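You operate a simulated robot arm through the tools that you are given. There is no shell and no other tool.

Carry out the task below with a simulated robot arm. There is one attempt and no reset: what you move stays moved.

## Task
Put things in order on the top of the grey table. At the end: the green block (marked "OK") stands where the orange polishing pad stood; the red block (marked "LOW") is in the long orange tray; the orange polishing pad stands on top of the yellow plate; the white cylinder from the top of the grey table stands on top of the blue square sleeve; whatever was shut is shut again. Leave all else as you found it, and nothing knocked over.

It is judged by the outcome, as a careful person would: the job done as asked, and still so three seconds after it is handed in. It fails if anything else is knocked over, pushed out of place, dropped, spilled or broken.

## Robot
A 7-joint arm with a two-finger parallel gripper, fixed in place. Base frame: the origin is at the foot of the arm, x ahead of it, y to its left, z up; the work surface is at about z = 0. Lengths are in m, angles in degrees, forces in N, time in s.
With the tool pointing down near the work surface it reaches from about 0.24 to 0.62 m from the base axis. Its first joint turns from -66.0 to 66.0 degrees. Payload 2.6 kg.
Tool frame: the origin (TCP) lies between the finger pads and is the grasp point; the fingertips stand 0.03 m ahead of it; z points along the fingers, y is the line along which they close. The gripper opens to 0.094 m. The fingers are 0.028 m wide and 0.01 m thick; the gripper's body (0.05 by 0.096 m) begins 0.055 m behind the TCP.
Orientation is that of the tool frame in the base frame, as [roll, pitch, yaw] about the fixed x, y, z axes, in that order (R = Rz(yaw) Ry(pitch) Rx(roll)). With the fingers straight down and closing along the base's y, the tool's x points along the base's -x, its y along +y and its z along -z.

## Interface
- The arm moves only by the tool jog_arm. Its argument "moves" is one flat list of numbers, 7 for each row, row after row: the shift along the tool's x, y, z in m, then the turn, a rotation vector about the tool's x, y, z in degrees, then the finger opening in m, from 0 to 0.094. In form: [x, y, z, ax, ay, az, fingers, x, y, z, ax, ay, az, fingers, ...]. A call has 1 to 20 rows; each row is the pose to reach, as a shift and turn from the pose commanded when the call began, along the tool's axes at that moment. Rows are played at 5 a second. More than 0.05 m and 8.6 degrees between two rows, or a gripper value outside its range, and nothing of the call is played. A pose out of reach is approached as far as the arm can. The call stops where the force on the tool passes 40 N (or 10 N more than at its start, if that is more) or the arm is blocked; 0.2 s more then pass. Each finger travels about 0.072 m/s and halts on what it meets, pressing with about 27 N; the grip force reading is that of the motor and also rises with nothing between the fingers. The clock runs only during rows and for 0.2 s after the last one: add rows that repeat a pose to give the fingers time. It gives the time, the measured TCP pose, the force on the tool (base axes), the opening and the grip force at its end, in the units of the frame above (readings bear some noise), with the torque about the TCP (base axes, N m) and any sound that the robot's microphone picked up.
- Cameras (640 x 400 px; columns grow to the right, rows downward): "scene" is fixed at [0.0437, 0.4384, 0.564]; the picture's right is [-0.68, -0.73, 0.00], its down [-0.41, 0.38, -0.83] and it looks along [0.61, -0.57, -0.56] (base axes); focal length 264 px, centre (320, 200). "wrist" rides on the gripper at [0.076, 0.014, -0.102] in the tool frame; the picture's right is [-0.18, 0.98, 0.00], its down [-0.75, -0.14, -0.64] and it looks along [-0.63, -0.12, 0.77] (tool axes); focal length 243 px, centre (320, 200).
- get_image(camera): a new picture of that camera. It takes no simulated time.
- measure_at(camera, pixels): for up to 12 pixels [column, row] of the newest picture of that camera ("zoom" is the newest enlarged one), the place [x, y, z] in the base frame of the surface seen there, good to about 0.003 m. It takes no simulated time.
- zoom(camera, box): a new picture of the part [left, top, right, bottom] of that camera's present view, enlarged. It takes no simulated time.
- finish_job(): hands the job in; it is judged then, once.

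Open the gripper and draw the arm clear of the work before you hand the job in, unless the task says otherwise.

The tools are called after "Call:" as name(argument=value, ...) on one line, values as JSON. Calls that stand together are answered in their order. jog_arm: Moves the arm, as the interface text tells. Its arguments: {"type":"object","properties":{"moves":{"type":"array","items":{"type":"number"}}},"required":["moves"]} The other tools are called the same way: get_image (camera) takes a picture; measure_at (camera, pixels) gives the place of the surface under pixels of a picture; zoom (camera, box) takes an enlarged picture of a part of a camera's view; finish_job () hands the job in.

At the start:

```text
time_s: 0.0
tcp_pos: [0.4018, -0.142, 0.337]
tool_rot: [-180.0, 0.1, 179.9]
ft_force: [0.0, -0.2, -0.3]
torque: [0.01, 0.03, -0.01]
opening: 0.0939
grasp_force: 0.0
```

scene: 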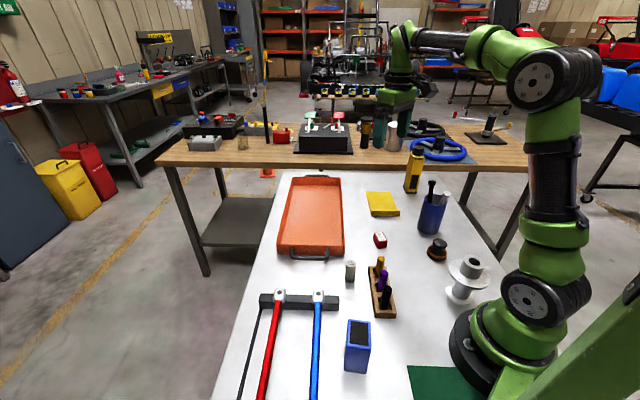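
wrist: 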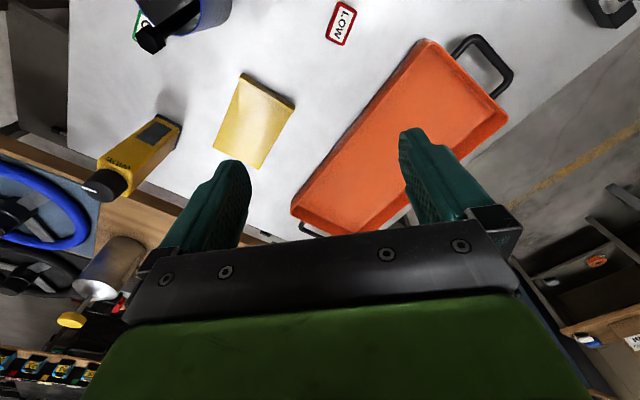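

I start by looking at the scene more closely: the table with the tray, plate, red block, pad, sleeve and cylinder is in the centre of the scene picture.

Call:
zoom(camera="scene", box=[330, 170, 510, 310])

Call:
zoom(camera="wrist", box=[60, 0, 380, 200])

Call:
zoom(camera="scene", box=[230, 250, 420, 400])

```text
2.86 times, centred on (420, 240) of scene
```

zoom: 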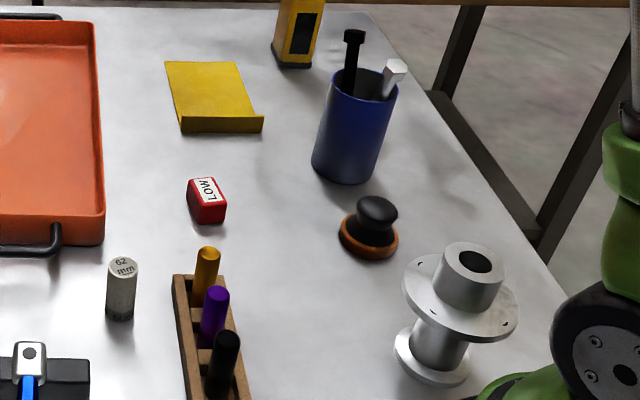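

```text
2.00 times, centred on (220, 100) of wrist
```

zoom: 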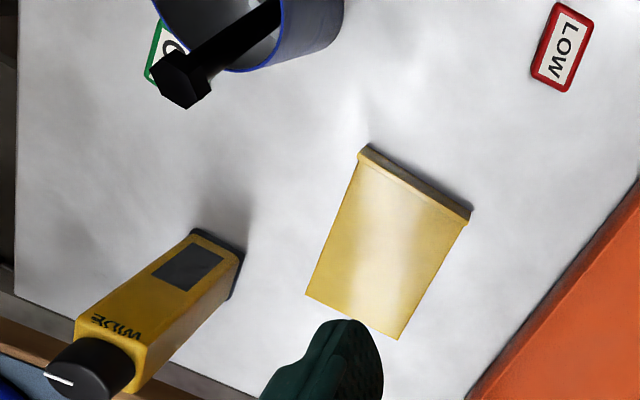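

```text
2.67 times, centred on (325, 325) of scene
```

zoom: 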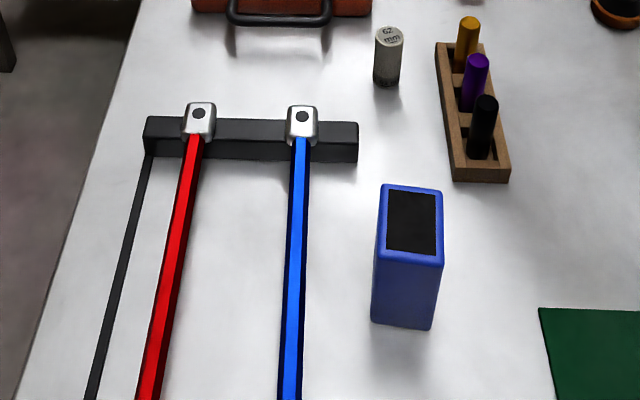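

The green "OK" block is partly hidden behind the blue cup (wrist zoom about (165,50)). I measure the main objects from both pictures.

Call:
measure_at(camera="scene", pixels=[[350, 264], [350, 280], [380, 236], [380, 246], [437, 243], [437, 258], [358, 330], [350, 322], [369, 323], [346, 370], [369, 371], [380, 205]])

Call:
measure_at(camera="wrist", pixels=[[341, 23], [143, 24], [240, 75], [294, 104], [213, 148], [260, 168], [250, 120], [140, 20], [350, 150], [430, 45], [506, 120], [200, 20]])

Call:
zoom(camera="scene", box=[335, 310, 385, 380])

```text
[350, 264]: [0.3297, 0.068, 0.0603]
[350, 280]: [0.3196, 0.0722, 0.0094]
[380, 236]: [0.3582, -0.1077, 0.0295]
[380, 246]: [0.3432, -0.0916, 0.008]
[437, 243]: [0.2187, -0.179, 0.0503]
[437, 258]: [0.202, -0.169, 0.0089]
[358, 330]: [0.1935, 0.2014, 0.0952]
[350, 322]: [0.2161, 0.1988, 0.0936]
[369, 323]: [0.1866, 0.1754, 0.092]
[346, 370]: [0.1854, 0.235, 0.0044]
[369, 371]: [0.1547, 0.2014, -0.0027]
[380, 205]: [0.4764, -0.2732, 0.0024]
```

```text
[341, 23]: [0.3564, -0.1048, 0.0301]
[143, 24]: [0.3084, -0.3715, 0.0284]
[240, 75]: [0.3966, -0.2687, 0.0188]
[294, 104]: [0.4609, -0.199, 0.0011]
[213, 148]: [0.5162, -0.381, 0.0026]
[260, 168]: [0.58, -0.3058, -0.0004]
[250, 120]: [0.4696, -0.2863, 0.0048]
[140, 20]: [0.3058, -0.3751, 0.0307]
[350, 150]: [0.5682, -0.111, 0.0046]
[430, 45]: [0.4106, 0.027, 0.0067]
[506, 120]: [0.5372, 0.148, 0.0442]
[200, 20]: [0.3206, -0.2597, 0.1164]
```

```text
5.71 times, centred on (360, 345) of scene
```

zoom: 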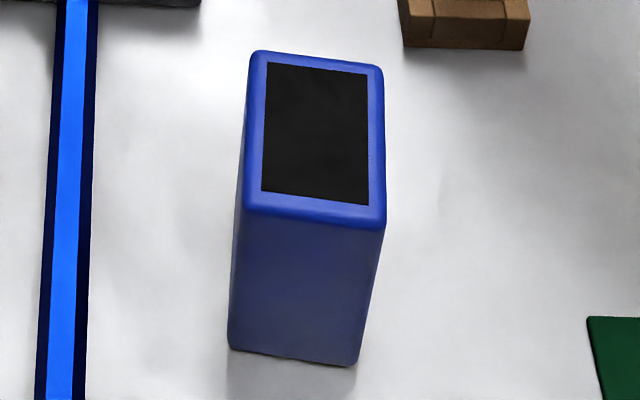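

The black centre of the blue block looks flush with its top; I measure it at several pixels of the zoom to check whether it is solid or hollow.

Call:
measure_at(camera="zoom", pixels=[[275, 75], [355, 85], [315, 130], [275, 180], [355, 190], [258, 60], [376, 75], [250, 205], [378, 220], [315, 100], [230, 345], [355, 360]])

Call:
zoom(camera="scene", box=[400, 160, 500, 310])

Call:
zoom(camera="scene", box=[330, 180, 430, 290])

```text
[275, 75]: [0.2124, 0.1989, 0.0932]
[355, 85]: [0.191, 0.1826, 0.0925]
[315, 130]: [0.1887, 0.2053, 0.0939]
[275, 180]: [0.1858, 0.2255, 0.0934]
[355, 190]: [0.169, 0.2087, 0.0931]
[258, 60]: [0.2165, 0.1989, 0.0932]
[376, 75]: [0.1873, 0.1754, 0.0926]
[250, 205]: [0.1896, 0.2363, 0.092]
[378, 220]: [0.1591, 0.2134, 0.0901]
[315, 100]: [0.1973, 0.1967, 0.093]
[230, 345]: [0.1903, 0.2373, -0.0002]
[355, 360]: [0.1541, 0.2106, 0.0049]
```

```text
2.67 times, centred on (450, 235) of scene
```

zoom: 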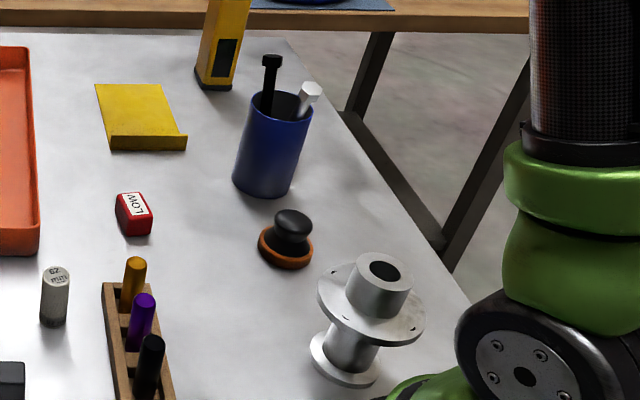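

```text
3.64 times, centred on (380, 235) of scene
```

zoom: 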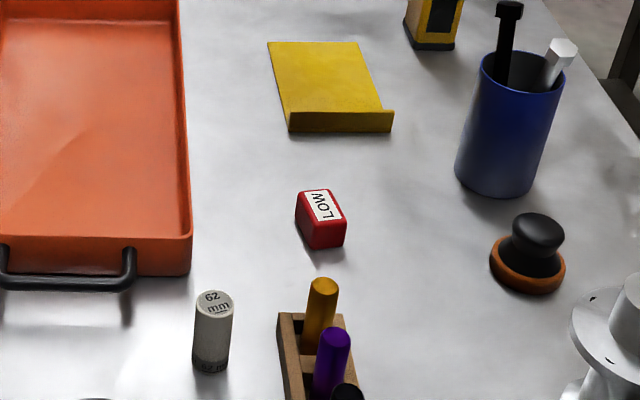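

The black centre is flush and solid at z≈0.093, so the cylinder can stand there. Now I zoom on the pad, the cylinder and the plate to get their shapes.

Call:
zoom(camera="scene", box=[415, 228, 463, 268])

Call:
measure_at(camera="zoom", pixels=[[320, 200]])

```text
10.00 times, centred on (439, 248) of scene
```

zoom: 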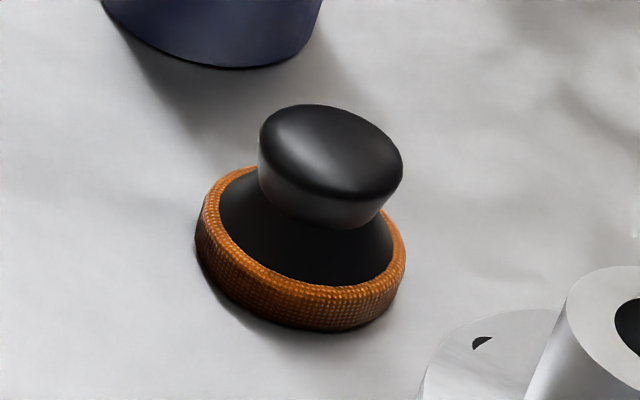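

```text
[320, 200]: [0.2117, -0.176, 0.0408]
```

The pad is a knurled orange base with a mushroom-shaped black knob. I measure the knob's rim and base points.

Call:
measure_at(camera="zoom", pixels=[[265, 130], [320, 108], [398, 170], [330, 150], [350, 197], [290, 185], [260, 185], [205, 230], [300, 290], [395, 270], [350, 325], [200, 265]])

Call:
zoom(camera="scene", box=[335, 250, 367, 290])

```text
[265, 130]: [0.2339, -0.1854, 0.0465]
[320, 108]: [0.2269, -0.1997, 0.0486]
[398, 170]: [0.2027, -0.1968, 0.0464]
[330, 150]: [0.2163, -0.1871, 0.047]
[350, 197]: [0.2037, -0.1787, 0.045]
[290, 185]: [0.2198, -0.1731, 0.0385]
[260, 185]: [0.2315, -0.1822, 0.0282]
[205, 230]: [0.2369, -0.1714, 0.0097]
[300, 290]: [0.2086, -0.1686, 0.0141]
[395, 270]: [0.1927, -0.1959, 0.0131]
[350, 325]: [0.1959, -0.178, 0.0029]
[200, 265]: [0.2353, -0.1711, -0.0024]
```

```text
10.00 times, centred on (351, 270) of scene
```

zoom: 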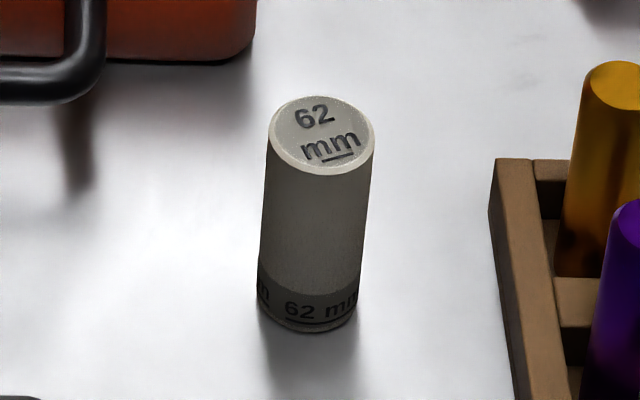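

The pad centre is about (0.2155, -0.190), knob diameter about 0.033 with top at z≈0.048. Now I measure cylinder rim points in this zoom, and the cup, spool and tray in the full scene picture.

Call:
measure_at(camera="zoom", pixels=[[273, 125], [372, 140], [318, 99], [322, 168], [320, 130], [310, 325], [262, 300], [355, 310], [495, 165], [520, 300]])

Call:
measure_at(camera="scene", pixels=[[420, 230], [441, 234], [430, 234], [424, 195], [447, 200], [431, 184], [444, 194], [460, 268], [480, 265], [450, 272], [489, 275], [458, 300]])

Call:
measure_at(camera="scene", pixels=[[366, 193], [392, 193], [370, 213], [400, 213], [398, 210], [372, 216], [411, 190], [412, 155], [405, 188], [421, 192]])

Call:
measure_at(camera="scene", pixels=[[279, 248], [342, 253], [340, 178], [303, 178], [310, 220], [325, 200], [310, 255], [335, 245], [288, 240], [300, 190]])

```text
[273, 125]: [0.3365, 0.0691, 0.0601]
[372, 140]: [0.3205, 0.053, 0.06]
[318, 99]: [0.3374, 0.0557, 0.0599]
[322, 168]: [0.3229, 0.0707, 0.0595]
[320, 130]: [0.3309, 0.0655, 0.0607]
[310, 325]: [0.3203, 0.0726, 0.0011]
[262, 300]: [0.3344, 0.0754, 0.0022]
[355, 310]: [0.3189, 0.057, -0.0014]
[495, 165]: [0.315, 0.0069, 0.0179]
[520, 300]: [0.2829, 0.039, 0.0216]
```

```text
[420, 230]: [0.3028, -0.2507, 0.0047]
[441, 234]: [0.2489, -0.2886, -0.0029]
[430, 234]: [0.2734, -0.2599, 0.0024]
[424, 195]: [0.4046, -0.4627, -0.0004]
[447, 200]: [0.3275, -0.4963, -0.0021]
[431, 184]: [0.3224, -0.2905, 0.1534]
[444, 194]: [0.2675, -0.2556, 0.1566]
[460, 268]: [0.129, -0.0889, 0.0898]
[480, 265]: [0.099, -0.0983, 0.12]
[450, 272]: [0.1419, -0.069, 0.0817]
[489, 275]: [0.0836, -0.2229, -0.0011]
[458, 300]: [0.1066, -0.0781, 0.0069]
```

```text
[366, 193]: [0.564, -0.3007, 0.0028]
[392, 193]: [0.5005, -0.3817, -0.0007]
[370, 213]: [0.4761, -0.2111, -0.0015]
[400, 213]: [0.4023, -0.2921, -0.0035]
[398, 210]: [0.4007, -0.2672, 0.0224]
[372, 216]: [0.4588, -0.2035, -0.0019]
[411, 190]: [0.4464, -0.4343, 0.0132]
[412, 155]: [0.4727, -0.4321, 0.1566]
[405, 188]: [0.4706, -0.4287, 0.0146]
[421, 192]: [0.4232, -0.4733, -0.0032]
```

```text
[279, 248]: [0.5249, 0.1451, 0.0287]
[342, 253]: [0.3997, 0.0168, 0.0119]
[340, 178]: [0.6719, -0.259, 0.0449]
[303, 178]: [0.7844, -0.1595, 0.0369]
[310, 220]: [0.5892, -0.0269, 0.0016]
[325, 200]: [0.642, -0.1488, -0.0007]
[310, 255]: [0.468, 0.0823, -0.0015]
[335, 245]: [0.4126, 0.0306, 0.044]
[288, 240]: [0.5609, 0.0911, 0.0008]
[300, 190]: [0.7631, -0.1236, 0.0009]
```

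Everything on the table stays below z≈0.16, so I move high (z≈0.30) to a point from which the wrist camera can see the green block behind the cup.

Call:
jog_arm(moves=[0.027, -0.031, 0.006, 0, 0, 0, 0.094, 0.054, -0.063, 0.012, 0, 0, 0, 0.094, 0.081, -0.094, 0.018, 0, 0, 0, 0.094, 0.108, -0.125, 0.025, 0, 0, 0, 0.094, 0.135, -0.157, 0.031, 0, 0, 0, 0.094, 0.162, -0.188, 0.037, 0, 0, 0, 0.094, 0.162, -0.188, 0.037, 0, 0, 0, 0.094])

Call:
get_image(camera="wrist")

Call:
get_image(camera="scene")

```text
time_s: 1.6
tcp_pos: [0.24, -0.3314, 0.2995]
tool_rot: [180.0, -0.1, -179.9]
ft_force: [-0.3, 0.2, -0.3]
torque: [-0.01, 0.02, 0.0]
opening: 0.0942
grasp_force: 0.1
```

```text
taken
```

wrist: 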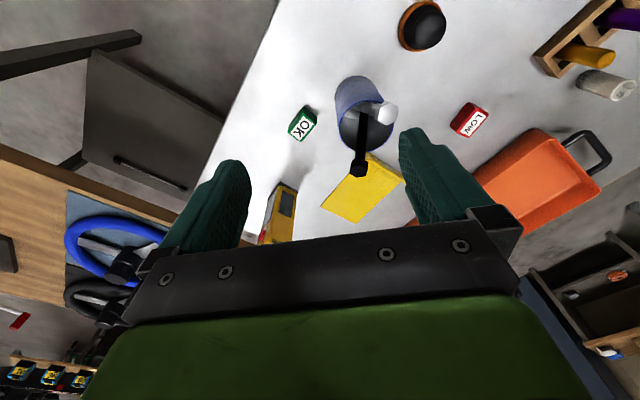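

```text
taken
```

scene: 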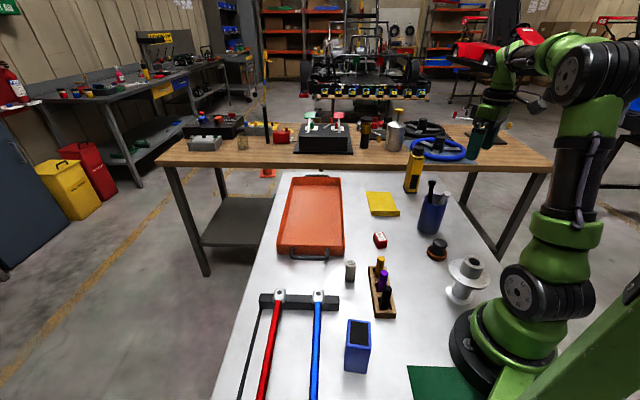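

The wrist picture shows the green block at (302,122), cup at (365,115), pad at (422,25), red block at (470,120). I zoom there and measure.

Call:
zoom(camera="wrist", box=[270, 60, 430, 180])

Call:
measure_at(camera="wrist", pixels=[[302, 122], [290, 130], [308, 106], [317, 124], [300, 140], [289, 137], [422, 25], [402, 25], [444, 25], [422, 50], [386, 112], [360, 168]])

```text
3.33 times, centred on (350, 120) of wrist
```

zoom: 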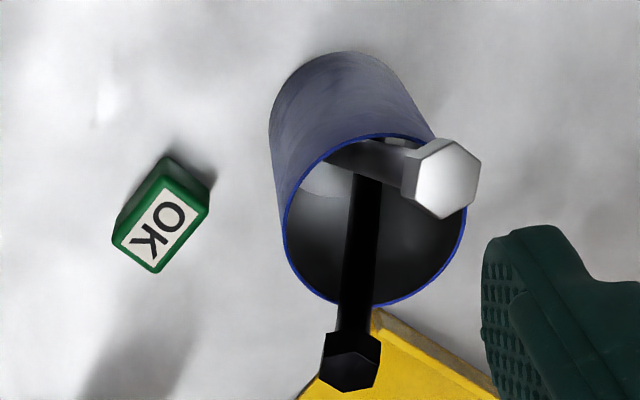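

```text
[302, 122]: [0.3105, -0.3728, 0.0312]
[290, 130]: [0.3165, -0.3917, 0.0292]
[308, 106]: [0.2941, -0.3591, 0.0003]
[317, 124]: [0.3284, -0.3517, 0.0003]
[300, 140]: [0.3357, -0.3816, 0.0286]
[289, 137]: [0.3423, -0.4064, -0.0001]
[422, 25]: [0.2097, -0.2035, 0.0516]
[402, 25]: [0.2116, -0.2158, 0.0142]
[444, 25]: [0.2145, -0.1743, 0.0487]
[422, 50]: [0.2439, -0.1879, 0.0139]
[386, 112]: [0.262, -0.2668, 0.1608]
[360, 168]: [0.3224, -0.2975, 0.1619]
```

The green block's top is at z≈0.03. I zoom in further on the green block and on the pad to get precise corners.

Call:
zoom(camera="wrist", box=[280, 95, 328, 145])

Call:
measure_at(camera="zoom", pixels=[[320, 200]])

```text
8.00 times, centred on (304, 120) of wrist
```

zoom: 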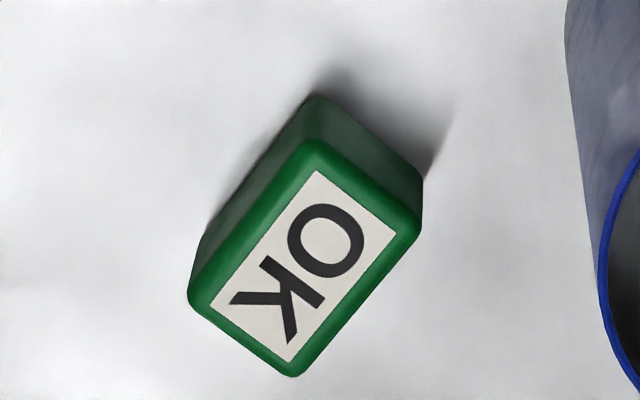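

```text
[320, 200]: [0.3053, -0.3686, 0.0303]
```

Call:
measure_at(camera="zoom", pixels=[[315, 145], [415, 230], [195, 298], [293, 370], [305, 260], [316, 172], [394, 233], [212, 304], [290, 360], [350, 300], [255, 225], [365, 185]])

Call:
zoom(camera="wrist", box=[390, 0, 454, 60])

```text
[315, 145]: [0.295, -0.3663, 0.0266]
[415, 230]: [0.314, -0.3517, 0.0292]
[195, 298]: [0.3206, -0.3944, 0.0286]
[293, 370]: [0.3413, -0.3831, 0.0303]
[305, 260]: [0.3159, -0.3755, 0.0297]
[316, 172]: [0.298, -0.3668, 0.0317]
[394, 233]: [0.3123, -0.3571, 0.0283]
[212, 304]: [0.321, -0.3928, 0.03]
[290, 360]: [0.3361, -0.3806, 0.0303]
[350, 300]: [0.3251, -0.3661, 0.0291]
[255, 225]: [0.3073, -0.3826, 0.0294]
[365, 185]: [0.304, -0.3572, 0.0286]
```

```text
6.67 times, centred on (422, 30) of wrist
```

zoom: 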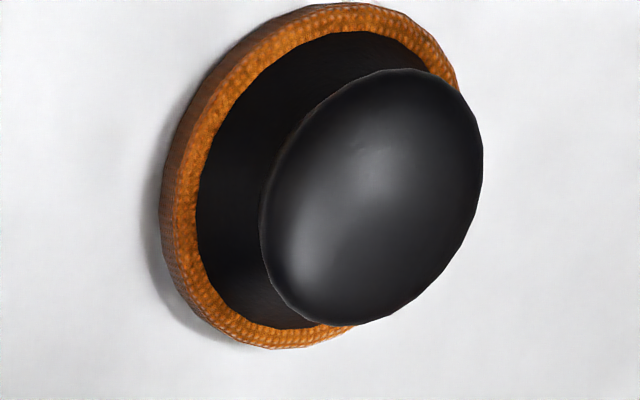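

Green block centre ≈ (0.3175, -0.374), long axis at about -50°. Now I measure the pad's knob outline and base outline in this zoom.

Call:
measure_at(camera="zoom", pixels=[[268, 220], [477, 150], [390, 75], [350, 318], [440, 85], [290, 300], [370, 195], [165, 200], [175, 120], [290, 345], [350, 8], [450, 75]])

```text
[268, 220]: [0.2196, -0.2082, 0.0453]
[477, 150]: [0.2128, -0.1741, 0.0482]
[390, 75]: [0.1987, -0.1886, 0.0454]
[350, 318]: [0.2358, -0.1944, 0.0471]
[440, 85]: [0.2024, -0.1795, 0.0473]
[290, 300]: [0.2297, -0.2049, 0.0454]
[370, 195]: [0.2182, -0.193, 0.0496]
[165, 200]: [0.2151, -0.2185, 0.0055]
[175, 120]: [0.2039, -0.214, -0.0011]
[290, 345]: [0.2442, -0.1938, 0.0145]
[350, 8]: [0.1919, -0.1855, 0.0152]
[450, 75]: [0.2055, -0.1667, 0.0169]
```

Pad centre ≈ (0.217, -0.191), knob Ø≈0.036, top z≈0.049. I move above it at z=0.2 with the same orientation and check alignment in the wrist picture.

Call:
jog_arm(moves=[0.006, 0.035, 0.0, 0, 0, 0, 0.094, 0.012, 0.07, 0.0, 0, 0, 0, 0.094, 0.018, 0.105, 0.02, 0, 0, 0, 0.08, 0.023, 0.1404, 0.05, 0, 0, 0, 0.07, 0.023, 0.1404, 0.0995, 0, 0, 0, 0.07, 0.023, 0.1404, 0.0995, 0, 0, 0, 0.07])

Call:
get_image(camera="wrist")

Call:
get_image(camera="scene")

```text
time_s: 3.0
tcp_pos: [0.2165, -0.1912, 0.2002]
tool_rot: [180.0, 0.0, 180.0]
ft_force: [0.3, -0.5, 0.2]
torque: [-0.04, 0.04, 0.03]
opening: 0.07
grasp_force: 0.0
```

```text
taken
```

wrist: 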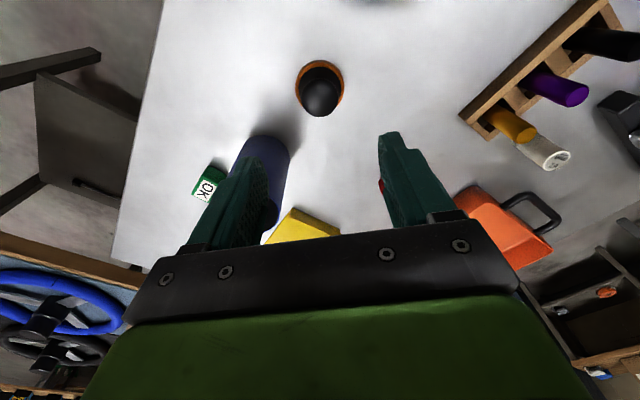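

```text
taken
```

scene: 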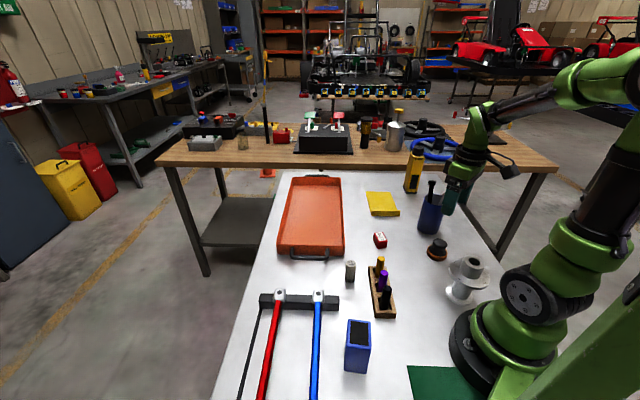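

The knob is at (320,92) in the wrist picture, right where the TCP axis should be. I zoom the scene to see the hand's shape and clearance around the cup and spool.

Call:
zoom(camera="scene", box=[400, 90, 560, 310])

Call:
measure_at(camera="wrist", pixels=[[320, 90], [301, 90], [338, 90], [320, 65], [320, 112], [296, 85], [343, 80]])

```text
1.82 times, centred on (480, 200) of scene
```

zoom: 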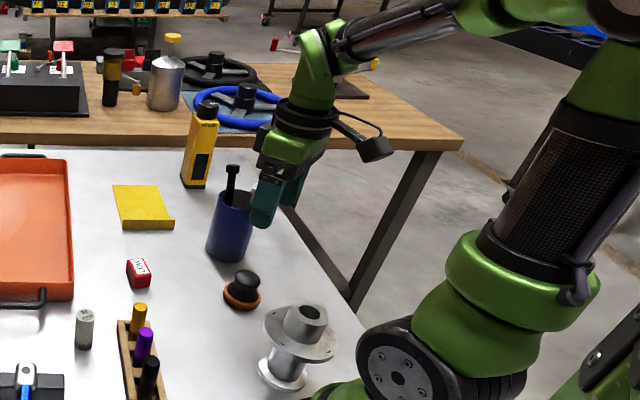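

```text
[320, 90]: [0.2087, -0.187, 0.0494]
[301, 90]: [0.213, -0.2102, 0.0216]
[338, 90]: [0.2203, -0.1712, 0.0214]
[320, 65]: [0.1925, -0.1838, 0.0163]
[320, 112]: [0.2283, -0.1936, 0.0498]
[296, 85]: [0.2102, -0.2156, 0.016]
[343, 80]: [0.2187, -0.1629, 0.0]
```

Clearances look fine (camera stalk will be near (0.14,-0.18), above and beside the spool). I descend to TCP z=0.058 with fingers at 0.06, staying open for a check.

Call:
jog_arm(moves=[0, 0, 0.04, 0, 0, 0, 0.064, 0, 0, 0.08, 0, 0, 0, 0.064, 0, 0, 0.105, 0, 0, 0, 0.064, 0, 0, 0.125, 0, 0, 0, 0.064, 0, 0, 0.142, 0, 0, 0, 0.064, 0, 0, 0.142, 0, 0, 0, 0.064])

Call:
get_image(camera="wrist")

Call:
zoom(camera="scene", box=[400, 170, 500, 290])

```text
time_s: 4.4
tcp_pos: [0.2149, -0.1903, 0.0581]
tool_rot: [180.0, 0.0, 180.0]
ft_force: [-0.1, -0.3, 1.1]
torque: [0.02, -0.02, 0.0]
opening: 0.0641
grasp_force: 0.0
```

```text
taken
```

wrist: 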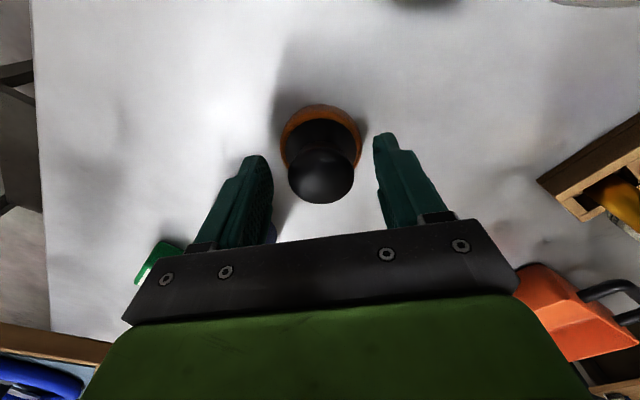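

```text
3.33 times, centred on (450, 230) of scene
```

zoom: 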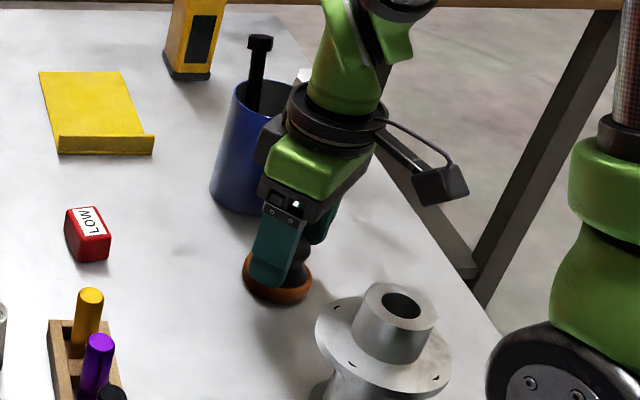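

The knob sits between the fingers, tips just above the orange base, no contact force. I close the fingers on the knob.

Call:
jog_arm(moves=[0, 0, 0, 0, 0, 0, 0.03, 0, 0, 0, 0, 0, 0, 0.02, 0, 0, 0, 0, 0, 0, 0.02, 0, 0, 0, 0, 0, 0, 0.02])

Call:
get_image(camera="wrist")

```text
time_s: 5.4
tcp_pos: [0.2161, -0.1907, 0.0582]
tool_rot: [180.0, 0.1, 179.9]
ft_force: [-0.6, 0.0, -1.0]
torque: [0.02, -0.01, 0.0]
opening: 0.0363
grasp_force: 27.0
```

```text
taken
```

wrist: 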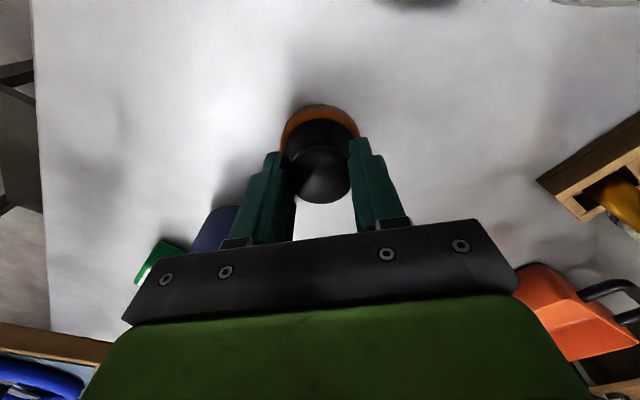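

Grip closed at 0.036 with 27 N. I lift straight up to z≈0.27, keeping the fingers pressing.

Call:
jog_arm(moves=[0, 0, -0.01, 0, 0, 0, 0.02, 0, 0, -0.03, 0, 0, 0, 0.02, 0, 0, -0.06, 0, 0, 0, 0.02, 0, 0, -0.1, 0, 0, 0, 0.02, 0, 0, -0.14, 0, 0, 0, 0.02, 0, 0, -0.18, 0, 0, 0, 0.02, 0, 0, -0.212, 0, 0, 0, 0.02, 0, 0, -0.212, 0, 0, 0, 0.02])

Call:
get_image(camera="wrist")

Call:
get_image(camera="scene")

```text
time_s: 7.2
tcp_pos: [0.2172, -0.1902, 0.2702]
tool_rot: [-180.0, 0.0, 180.0]
ft_force: [0.8, 0.3, -1.7]
torque: [-0.01, -0.02, 0.02]
opening: 0.0362
grasp_force: 26.8
```

```text
taken
```

wrist: 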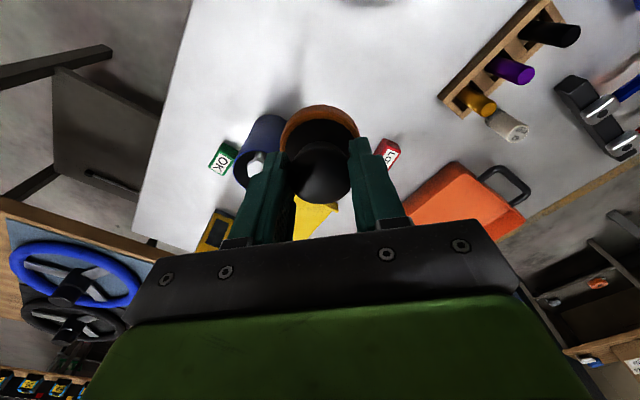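

```text
taken
```

scene: 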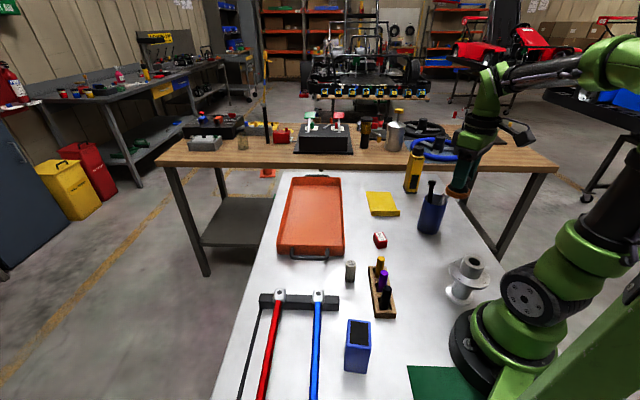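

The pad is held firmly and clear. I measure the plate's flat area more finely before moving over it.

Call:
zoom(camera="scene", box=[355, 180, 411, 225])

Call:
measure_at(camera="zoom", pixels=[[320, 200]])

```text
8.89 times, centred on (383, 202) of scene
```

zoom: 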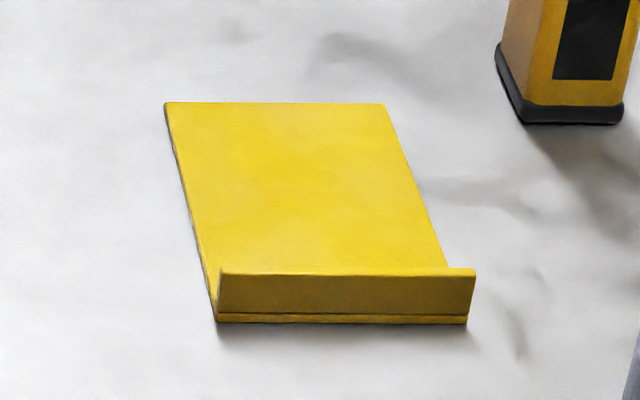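

```text
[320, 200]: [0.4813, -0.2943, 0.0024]
```

Call:
measure_at(camera="zoom", pixels=[[172, 107], [380, 107], [224, 265], [440, 262], [222, 300], [470, 305], [225, 275], [470, 272], [275, 105], [330, 260], [310, 160], [330, 225]])

```text
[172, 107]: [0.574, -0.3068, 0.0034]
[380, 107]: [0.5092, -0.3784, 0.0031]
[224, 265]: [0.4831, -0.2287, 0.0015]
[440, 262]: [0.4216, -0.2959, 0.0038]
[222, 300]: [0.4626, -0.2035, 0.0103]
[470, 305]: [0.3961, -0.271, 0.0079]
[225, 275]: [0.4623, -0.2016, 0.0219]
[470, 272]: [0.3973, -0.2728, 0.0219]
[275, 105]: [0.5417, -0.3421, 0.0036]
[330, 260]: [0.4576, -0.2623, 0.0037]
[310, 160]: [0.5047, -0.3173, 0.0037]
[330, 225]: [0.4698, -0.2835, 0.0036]
```

Plate centre ≈ (0.486, -0.290), surface z≈0.0035. I move at z=0.27 above that point.

Call:
jog_arm(moves=[-0.0384, -0.0143, 0, 0, 0, 0, 0.02, -0.0769, -0.0286, 0, 0, 0, 0, 0.02, -0.1153, -0.0429, 0, 0, 0, 0, 0.02, -0.1537, -0.0571, 0, 0, 0, 0, 0.02, -0.1921, -0.0714, 0, 0, 0, 0, 0.02, -0.2306, -0.0857, 0, 0, 0, 0, 0.02, -0.269, -0.1, 0, 0, 0, 0, 0.02, -0.269, -0.1, 0, 0, 0, 0, 0.02])

Call:
get_image(camera="wrist")

Call:
get_image(camera="scene")

```text
time_s: 9.0
tcp_pos: [0.4852, -0.2909, 0.2697]
tool_rot: [-180.0, 0.0, 180.0]
ft_force: [-0.3, 0.4, -0.2]
torque: [0.0, 0.02, -0.01]
opening: 0.0363
grasp_force: 27.0
```

```text
taken
```

wrist: 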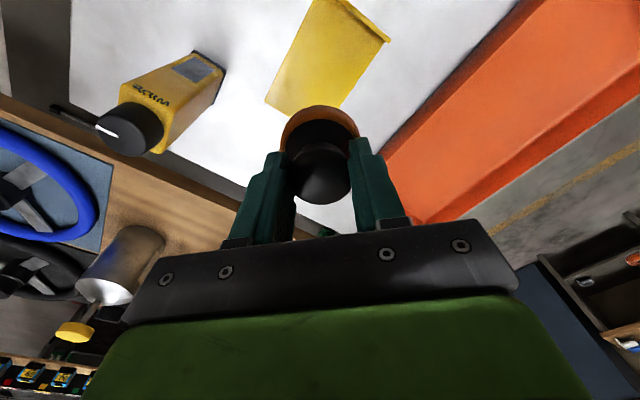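

```text
taken
```

scene: 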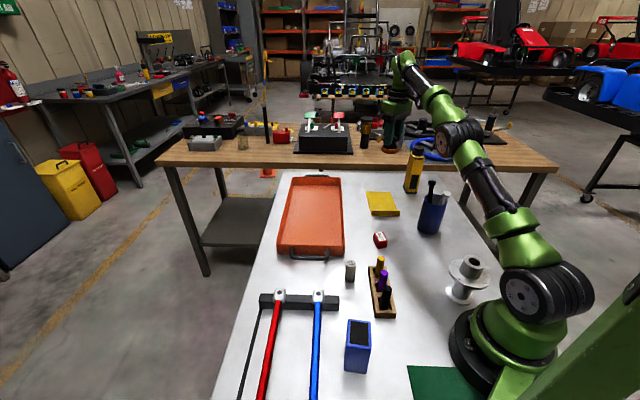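

The arm is over the plate with nothing touched. I lower to TCP z≈0.075 and look before the final millimetres.

Call:
jog_arm(moves=[0, 0, 0.04, 0, 0, 0, 0.02, 0, 0, 0.08, 0, 0, 0, 0.02, 0, 0, 0.12, 0, 0, 0, 0.02, 0, 0, 0.155, 0, 0, 0, 0.02, 0, 0, 0.18, 0, 0, 0, 0.02, 0, 0, 0.195, 0, 0, 0, 0.02, 0, 0, 0.195, 0, 0, 0, 0.02])

Call:
get_image(camera="wrist")

Call:
zoom(camera="scene", box=[340, 130, 460, 250])

```text
time_s: 10.6
tcp_pos: [0.4868, -0.2908, 0.0747]
tool_rot: [180.0, 0.0, 180.0]
ft_force: [0.6, -0.3, -0.3]
torque: [-0.01, -0.02, 0.0]
opening: 0.0361
grasp_force: 26.9
```

```text
taken
```

wrist: 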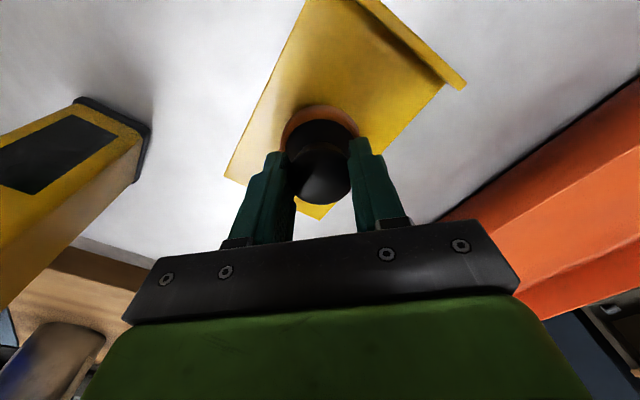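

```text
3.33 times, centred on (400, 190) of scene
```

zoom: 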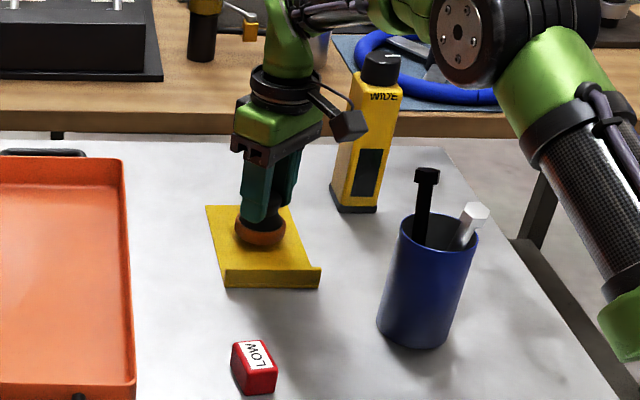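

The pad is centred over the plate, about 13 mm above it. I lower slowly to near contact and watch the force.

Call:
jog_arm(moves=[0, 0, 0.005, 0, 0, 0, 0.02, 0, 0, 0.009, 0, 0, 0, 0.02, 0, 0, 0.0115, 0, 0, 0, 0.02, 0, 0, 0.0125, 0, 0, 0, 0.02, 0, 0, 0.0125, 0, 0, 0, 0.02])

```text
time_s: 11.8
tcp_pos: [0.4856, -0.2905, 0.0623]
tool_rot: [-180.0, 0.0, 180.0]
ft_force: [-0.3, 0.4, -0.7]
torque: [0.02, 0.01, 0.03]
opening: 0.0361
grasp_force: 27.3
```

Still no contact at z=0.0623; I go down in half-millimetre steps.

Call:
jog_arm(moves=[0, 0, 0.0005, 0, 0, 0, 0.02, 0, 0, 0.001, 0, 0, 0, 0.02, 0, 0, 0.001, 0, 0, 0, 0.02])

```text
time_s: 12.6
tcp_pos: [0.4862, -0.2906, 0.0627]
tool_rot: [180.0, 0.1, -179.9]
ft_force: [-1.5, 1.8, 5.5]
torque: [0.03, 0.0, 0.0]
opening: 0.0362
grasp_force: 26.8
```

Force of 5.5 N upward shows the pad rests on the plate. I open the fingers to 0.06 and then lift straight up.

Call:
jog_arm(moves=[0, 0, 0, 0, 0, 0, 0.045, 0, 0, 0, 0, 0, 0, 0.06, 0, 0, 0, 0, 0, 0, 0.06, 0, 0, -0.02, 0, 0, 0, 0.06, 0, 0, -0.05, 0, 0, 0, 0.06, 0, 0, -0.09, 0, 0, 0, 0.06, 0, 0, -0.13, 0, 0, 0, 0.06, 0, 0, -0.17, 0, 0, 0, 0.06, 0, 0, -0.21, 0, 0, 0, 0.06])

Call:
get_image(camera="wrist")

Call:
get_image(camera="scene")

Call:
zoom(camera="scene", box=[350, 170, 450, 250])

```text
time_s: 14.6
tcp_pos: [0.4856, -0.2915, 0.2709]
tool_rot: [-179.9, 0.0, 179.9]
ft_force: [-0.9, 0.0, -0.2]
torque: [0.01, 0.0, -0.02]
opening: 0.06
grasp_force: 0.0
```

```text
taken
```

wrist: 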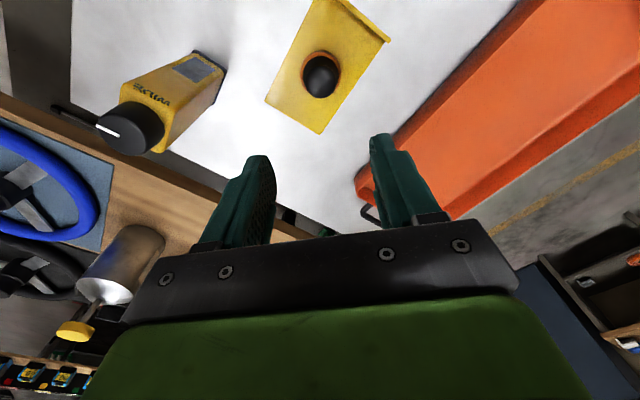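

```text
taken
```

scene: 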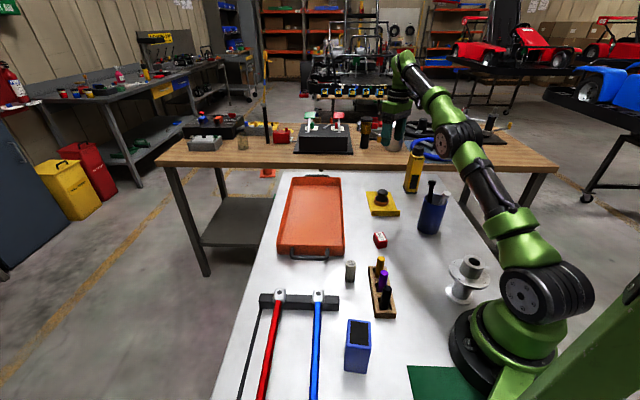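

```text
5.00 times, centred on (400, 210) of scene
```

zoom: 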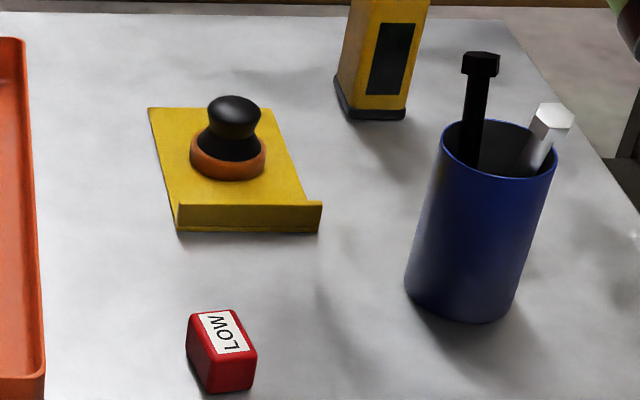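

The pad now stands on the yellow plate (scene about (381,197)). Next the green block: I move high above it and try turning the tool by 130° so that the camera stalk will point away from the cup.

Call:
jog_arm(moves=[0.0105, -0.0052, -0.004, 0, 0, -8.125, 0.06, 0.021, -0.0103, -0.008, 0, 0, -16.25, 0.06, 0.0315, -0.0155, -0.012, 0, 0, -24.375, 0.06, 0.042, -0.0206, -0.016, 0, 0, -32.5, 0.06, 0.0525, -0.0258, -0.02, 0, 0, -40.625, 0.06, 0.063, -0.0309, -0.024, 0, 0, -48.75, 0.06, 0.0735, -0.0361, -0.028, 0, 0, -56.875, 0.06, 0.084, -0.0412, -0.03, 0, 0, -65, 0.06, 0.0945, -0.0464, -0.03, 0, 0, -73.125, 0.06, 0.105, -0.0516, -0.03, 0, 0, -81.25, 0.06, 0.1155, -0.0567, -0.03, 0, 0, -89.375, 0.06, 0.126, -0.0619, -0.03, 0, 0, -97.5, 0.06, 0.1365, -0.067, -0.03, 0, 0, -105.625, 0.06, 0.147, -0.0722, -0.03, 0, 0, -113.75, 0.06, 0.1575, -0.0773, -0.03, 0, 0, -121.875, 0.06, 0.168, -0.0825, -0.03, 0, 0, -130, 0.06, 0.168, -0.0825, -0.03, 0, 0, -130, 0.06])

Call:
get_image(camera="wrist")

Call:
get_image(camera="scene")

```text
time_s: 18.2
tcp_pos: [0.4137, -0.2399, 0.2514]
tool_rot: [179.9, -0.2, -50.1]
ft_force: [0.1, -0.4, 1.3]
torque: [0.05, 0.0, 0.01]
opening: 0.0603
grasp_force: 0.2
out of reach, approached as far as the arm can: row 13, 14, 15, 16, 17
```

```text
taken
```

wrist: 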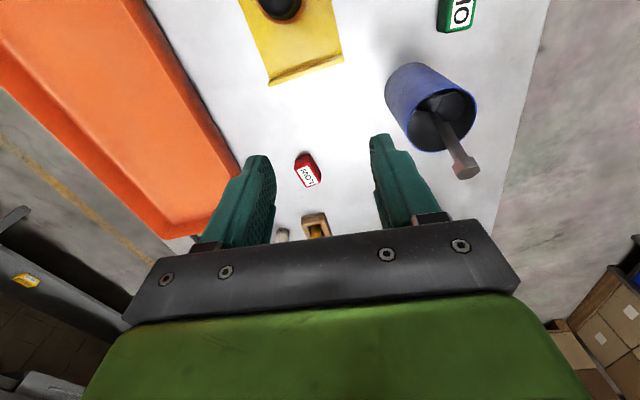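

```text
taken
```

scene: 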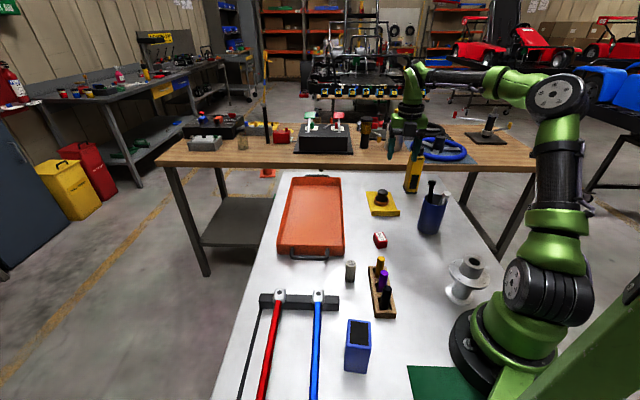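

The turn reached its limit about 20° short (the arm backed off to (0.414,-0.240)), so that orientation isn't available over the block. I turn back to the natural side (tool x toward 140°) above the block, and will use a tilted approach instead.

Call:
jog_arm(moves=[0, 0, 0, 0, 0, 8.5, 0.06, 0, 0, 0, 0, 0, 17, 0.06, 0, 0, 0, 0, 0, 25.5, 0.06, 0, 0, 0, 0, 0, 34, 0.06, 0, 0, 0, 0, 0, 42.5, 0.06, 0, 0, 0, 0, 0, 51, 0.06, 0, 0, 0, 0, 0, 59.5, 0.06, 0, 0, 0, 0, 0, 68, 0.06, 0, 0, 0, 0, 0, 76.5, 0.06, 0, 0, 0, 0, 0, 85, 0.06, 0, 0, 0, 0, 0, 93.5, 0.06, 0, 0, 0, 0, 0, 102, 0.06, 0, 0, 0, 0, 0, 110.5, 0.06, 0, 0, 0, 0, 0, 119, 0.06, 0, 0, 0, 0, 0, 127.5, 0.06, 0, 0, 0, 0, 0, 136, 0.06, 0, 0, 0, 0, 0, 144.5, 0.06, 0, 0, 0, 0, 0, 153, 0.06, 0, 0, 0, 0, 0, 161.5, 0.06, 0, 0, 0, 0, 0, 170, 0.06])

Call:
get_image(camera="wrist")

Call:
get_image(camera="scene")

```text
time_s: 22.4
tcp_pos: [0.4127, -0.2422, 0.2538]
tool_rot: [180.0, 0.1, 139.8]
ft_force: [0.1, 0.3, -0.2]
torque: [-0.01, -0.01, 0.0]
opening: 0.0598
grasp_force: 0.1
```

```text
taken
```

wrist: 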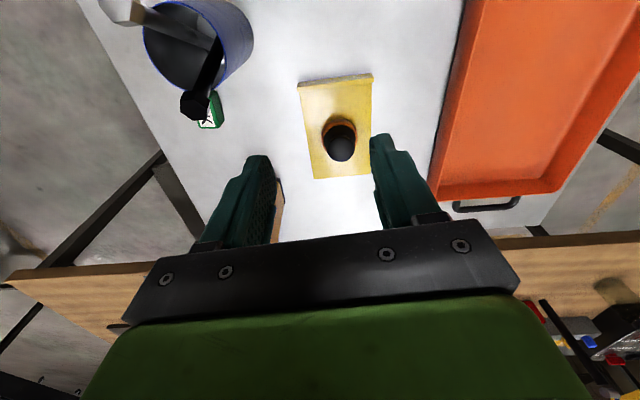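

```text
taken
```

scene: 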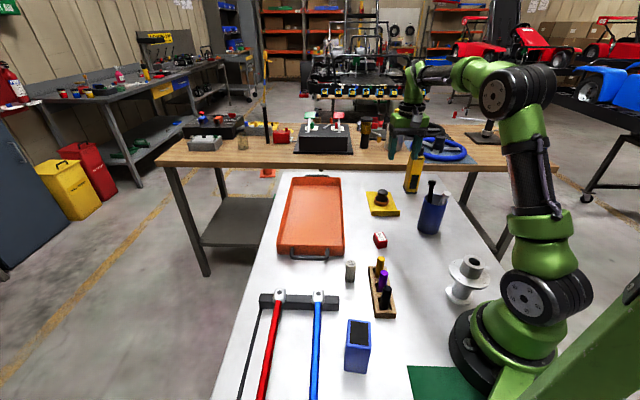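

The commanded pose follows the reached one, now (0.413,-0.242,0.254) with yaw 139.8. I move at z≈0.30 above the green block with yaw 130.

Call:
jog_arm(moves=[-0.0044, -0.0328, -0.02, 0, 0, 2, 0.06, -0.0088, -0.0655, -0.035, 0, 0, 4, 0.06, -0.0132, -0.0983, -0.046, 0, 0, 6, 0.06, -0.0176, -0.131, -0.046, 0, 0, 8, 0.06, -0.022, -0.1638, -0.046, 0, 0, 9.8, 0.06, -0.022, -0.1638, -0.046, 0, 0, 9.8, 0.06])

Call:
get_image(camera="wrist")

```text
time_s: 23.8
tcp_pos: [0.323, -0.3815, 0.2988]
tool_rot: [179.9, 0.0, 130.3]
ft_force: [-0.2, -0.1, 0.2]
torque: [0.0, -0.02, -0.02]
opening: 0.0601
grasp_force: 0.1
```

```text
taken
```

wrist: 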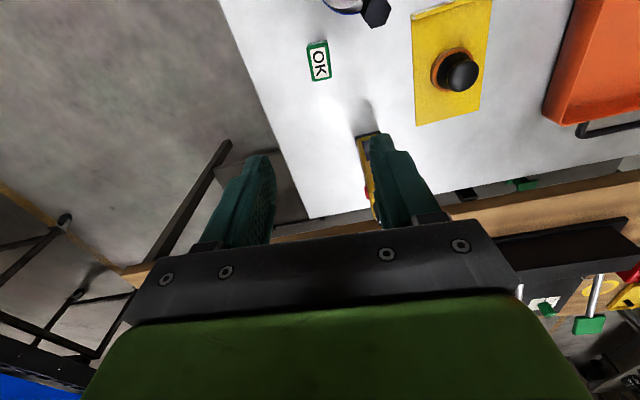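

The green block is at (319,60), nearly aligned with the tool's axes. I zoom to measure its corners from this close view.

Call:
zoom(camera="wrist", box=[295, 30, 343, 90])

Call:
measure_at(camera="zoom", pixels=[[320, 200]])

Call:
measure_at(camera="wrist", pixels=[[376, 12], [345, 5], [360, 140], [372, 190], [368, 145], [325, 5]])

```text
6.67 times, centred on (319, 60) of wrist
```

zoom: 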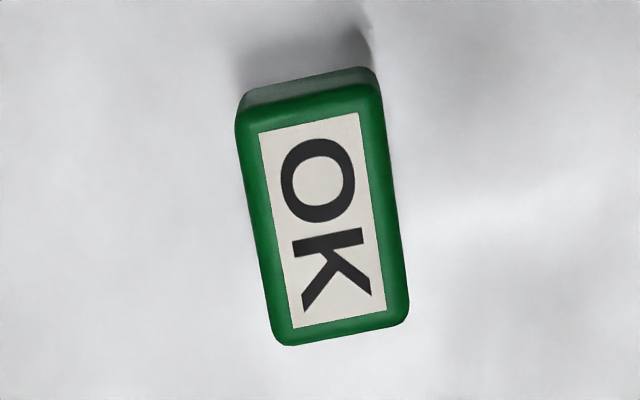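

```text
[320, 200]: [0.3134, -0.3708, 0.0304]
```

```text
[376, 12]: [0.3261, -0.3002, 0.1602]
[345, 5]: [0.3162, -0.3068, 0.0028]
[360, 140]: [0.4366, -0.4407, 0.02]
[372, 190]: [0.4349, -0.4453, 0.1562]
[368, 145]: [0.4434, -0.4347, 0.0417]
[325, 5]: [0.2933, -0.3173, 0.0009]
```

Call:
measure_at(camera="zoom", pixels=[[243, 118], [378, 95], [278, 338], [403, 315], [258, 135], [358, 113], [290, 327], [386, 308], [320, 220], [310, 95], [340, 330], [255, 230]])

```text
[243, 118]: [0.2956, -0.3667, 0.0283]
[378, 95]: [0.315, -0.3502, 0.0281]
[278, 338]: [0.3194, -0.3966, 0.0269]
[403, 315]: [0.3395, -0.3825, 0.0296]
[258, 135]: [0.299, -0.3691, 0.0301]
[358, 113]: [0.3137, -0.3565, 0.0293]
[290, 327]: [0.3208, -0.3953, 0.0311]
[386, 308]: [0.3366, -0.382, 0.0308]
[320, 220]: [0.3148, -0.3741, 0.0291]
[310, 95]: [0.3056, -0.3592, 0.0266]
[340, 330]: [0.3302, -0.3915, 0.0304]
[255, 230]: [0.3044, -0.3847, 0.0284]
```

Block centre ≈ (0.3174,-0.3745), short axis at ≈39.5°, so yaw 130 is right. I tilt the tool 25° about its closing axis (hand leaning outward, away from the cup) and lower to z≈0.20.

Call:
jog_arm(moves=[0, 0, 0, 0, 8.4, 0, 0.06, 0, 0, 0, 0, 16.8, 0, 0.06, 0, 0, 0, 0, 25, 0, 0.06, 0, 0, 0.03, 0, 25, 0, 0.06, 0, 0, 0.065, 0, 25, 0, 0.06, 0, 0, 0.1, 0, 25, 0, 0.06, 0, 0, 0.1, 0, 25, 0, 0.06])

Call:
get_image(camera="wrist")

Call:
get_image(camera="scene")

Call:
zoom(camera="scene", box=[390, 80, 530, 260])

```text
time_s: 25.4
tcp_pos: [0.3226, -0.3801, 0.1988]
tool_rot: [-179.9, -25.0, 130.2]
ft_force: [1.1, -0.3, -0.1]
torque: [-0.05, 0.0, -0.02]
opening: 0.0599
grasp_force: 0.1
out of reach, approached as far as the arm can: row 2, 3, 4, 5
```

```text
taken
```

wrist: 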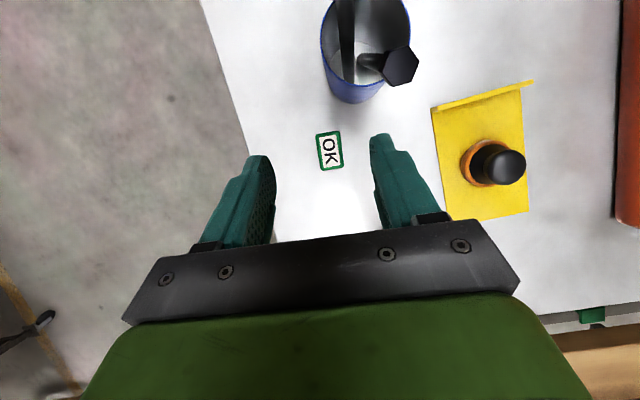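

```text
taken
```

scene: 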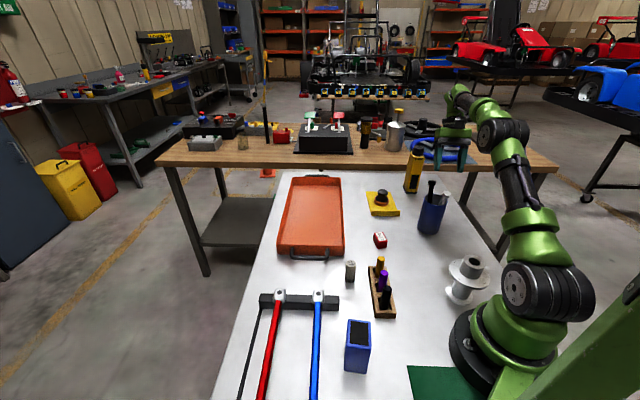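

```text
2.22 times, centred on (460, 170) of scene
```

zoom: 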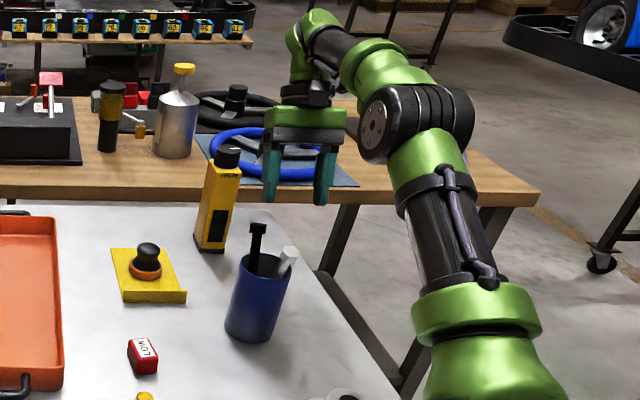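

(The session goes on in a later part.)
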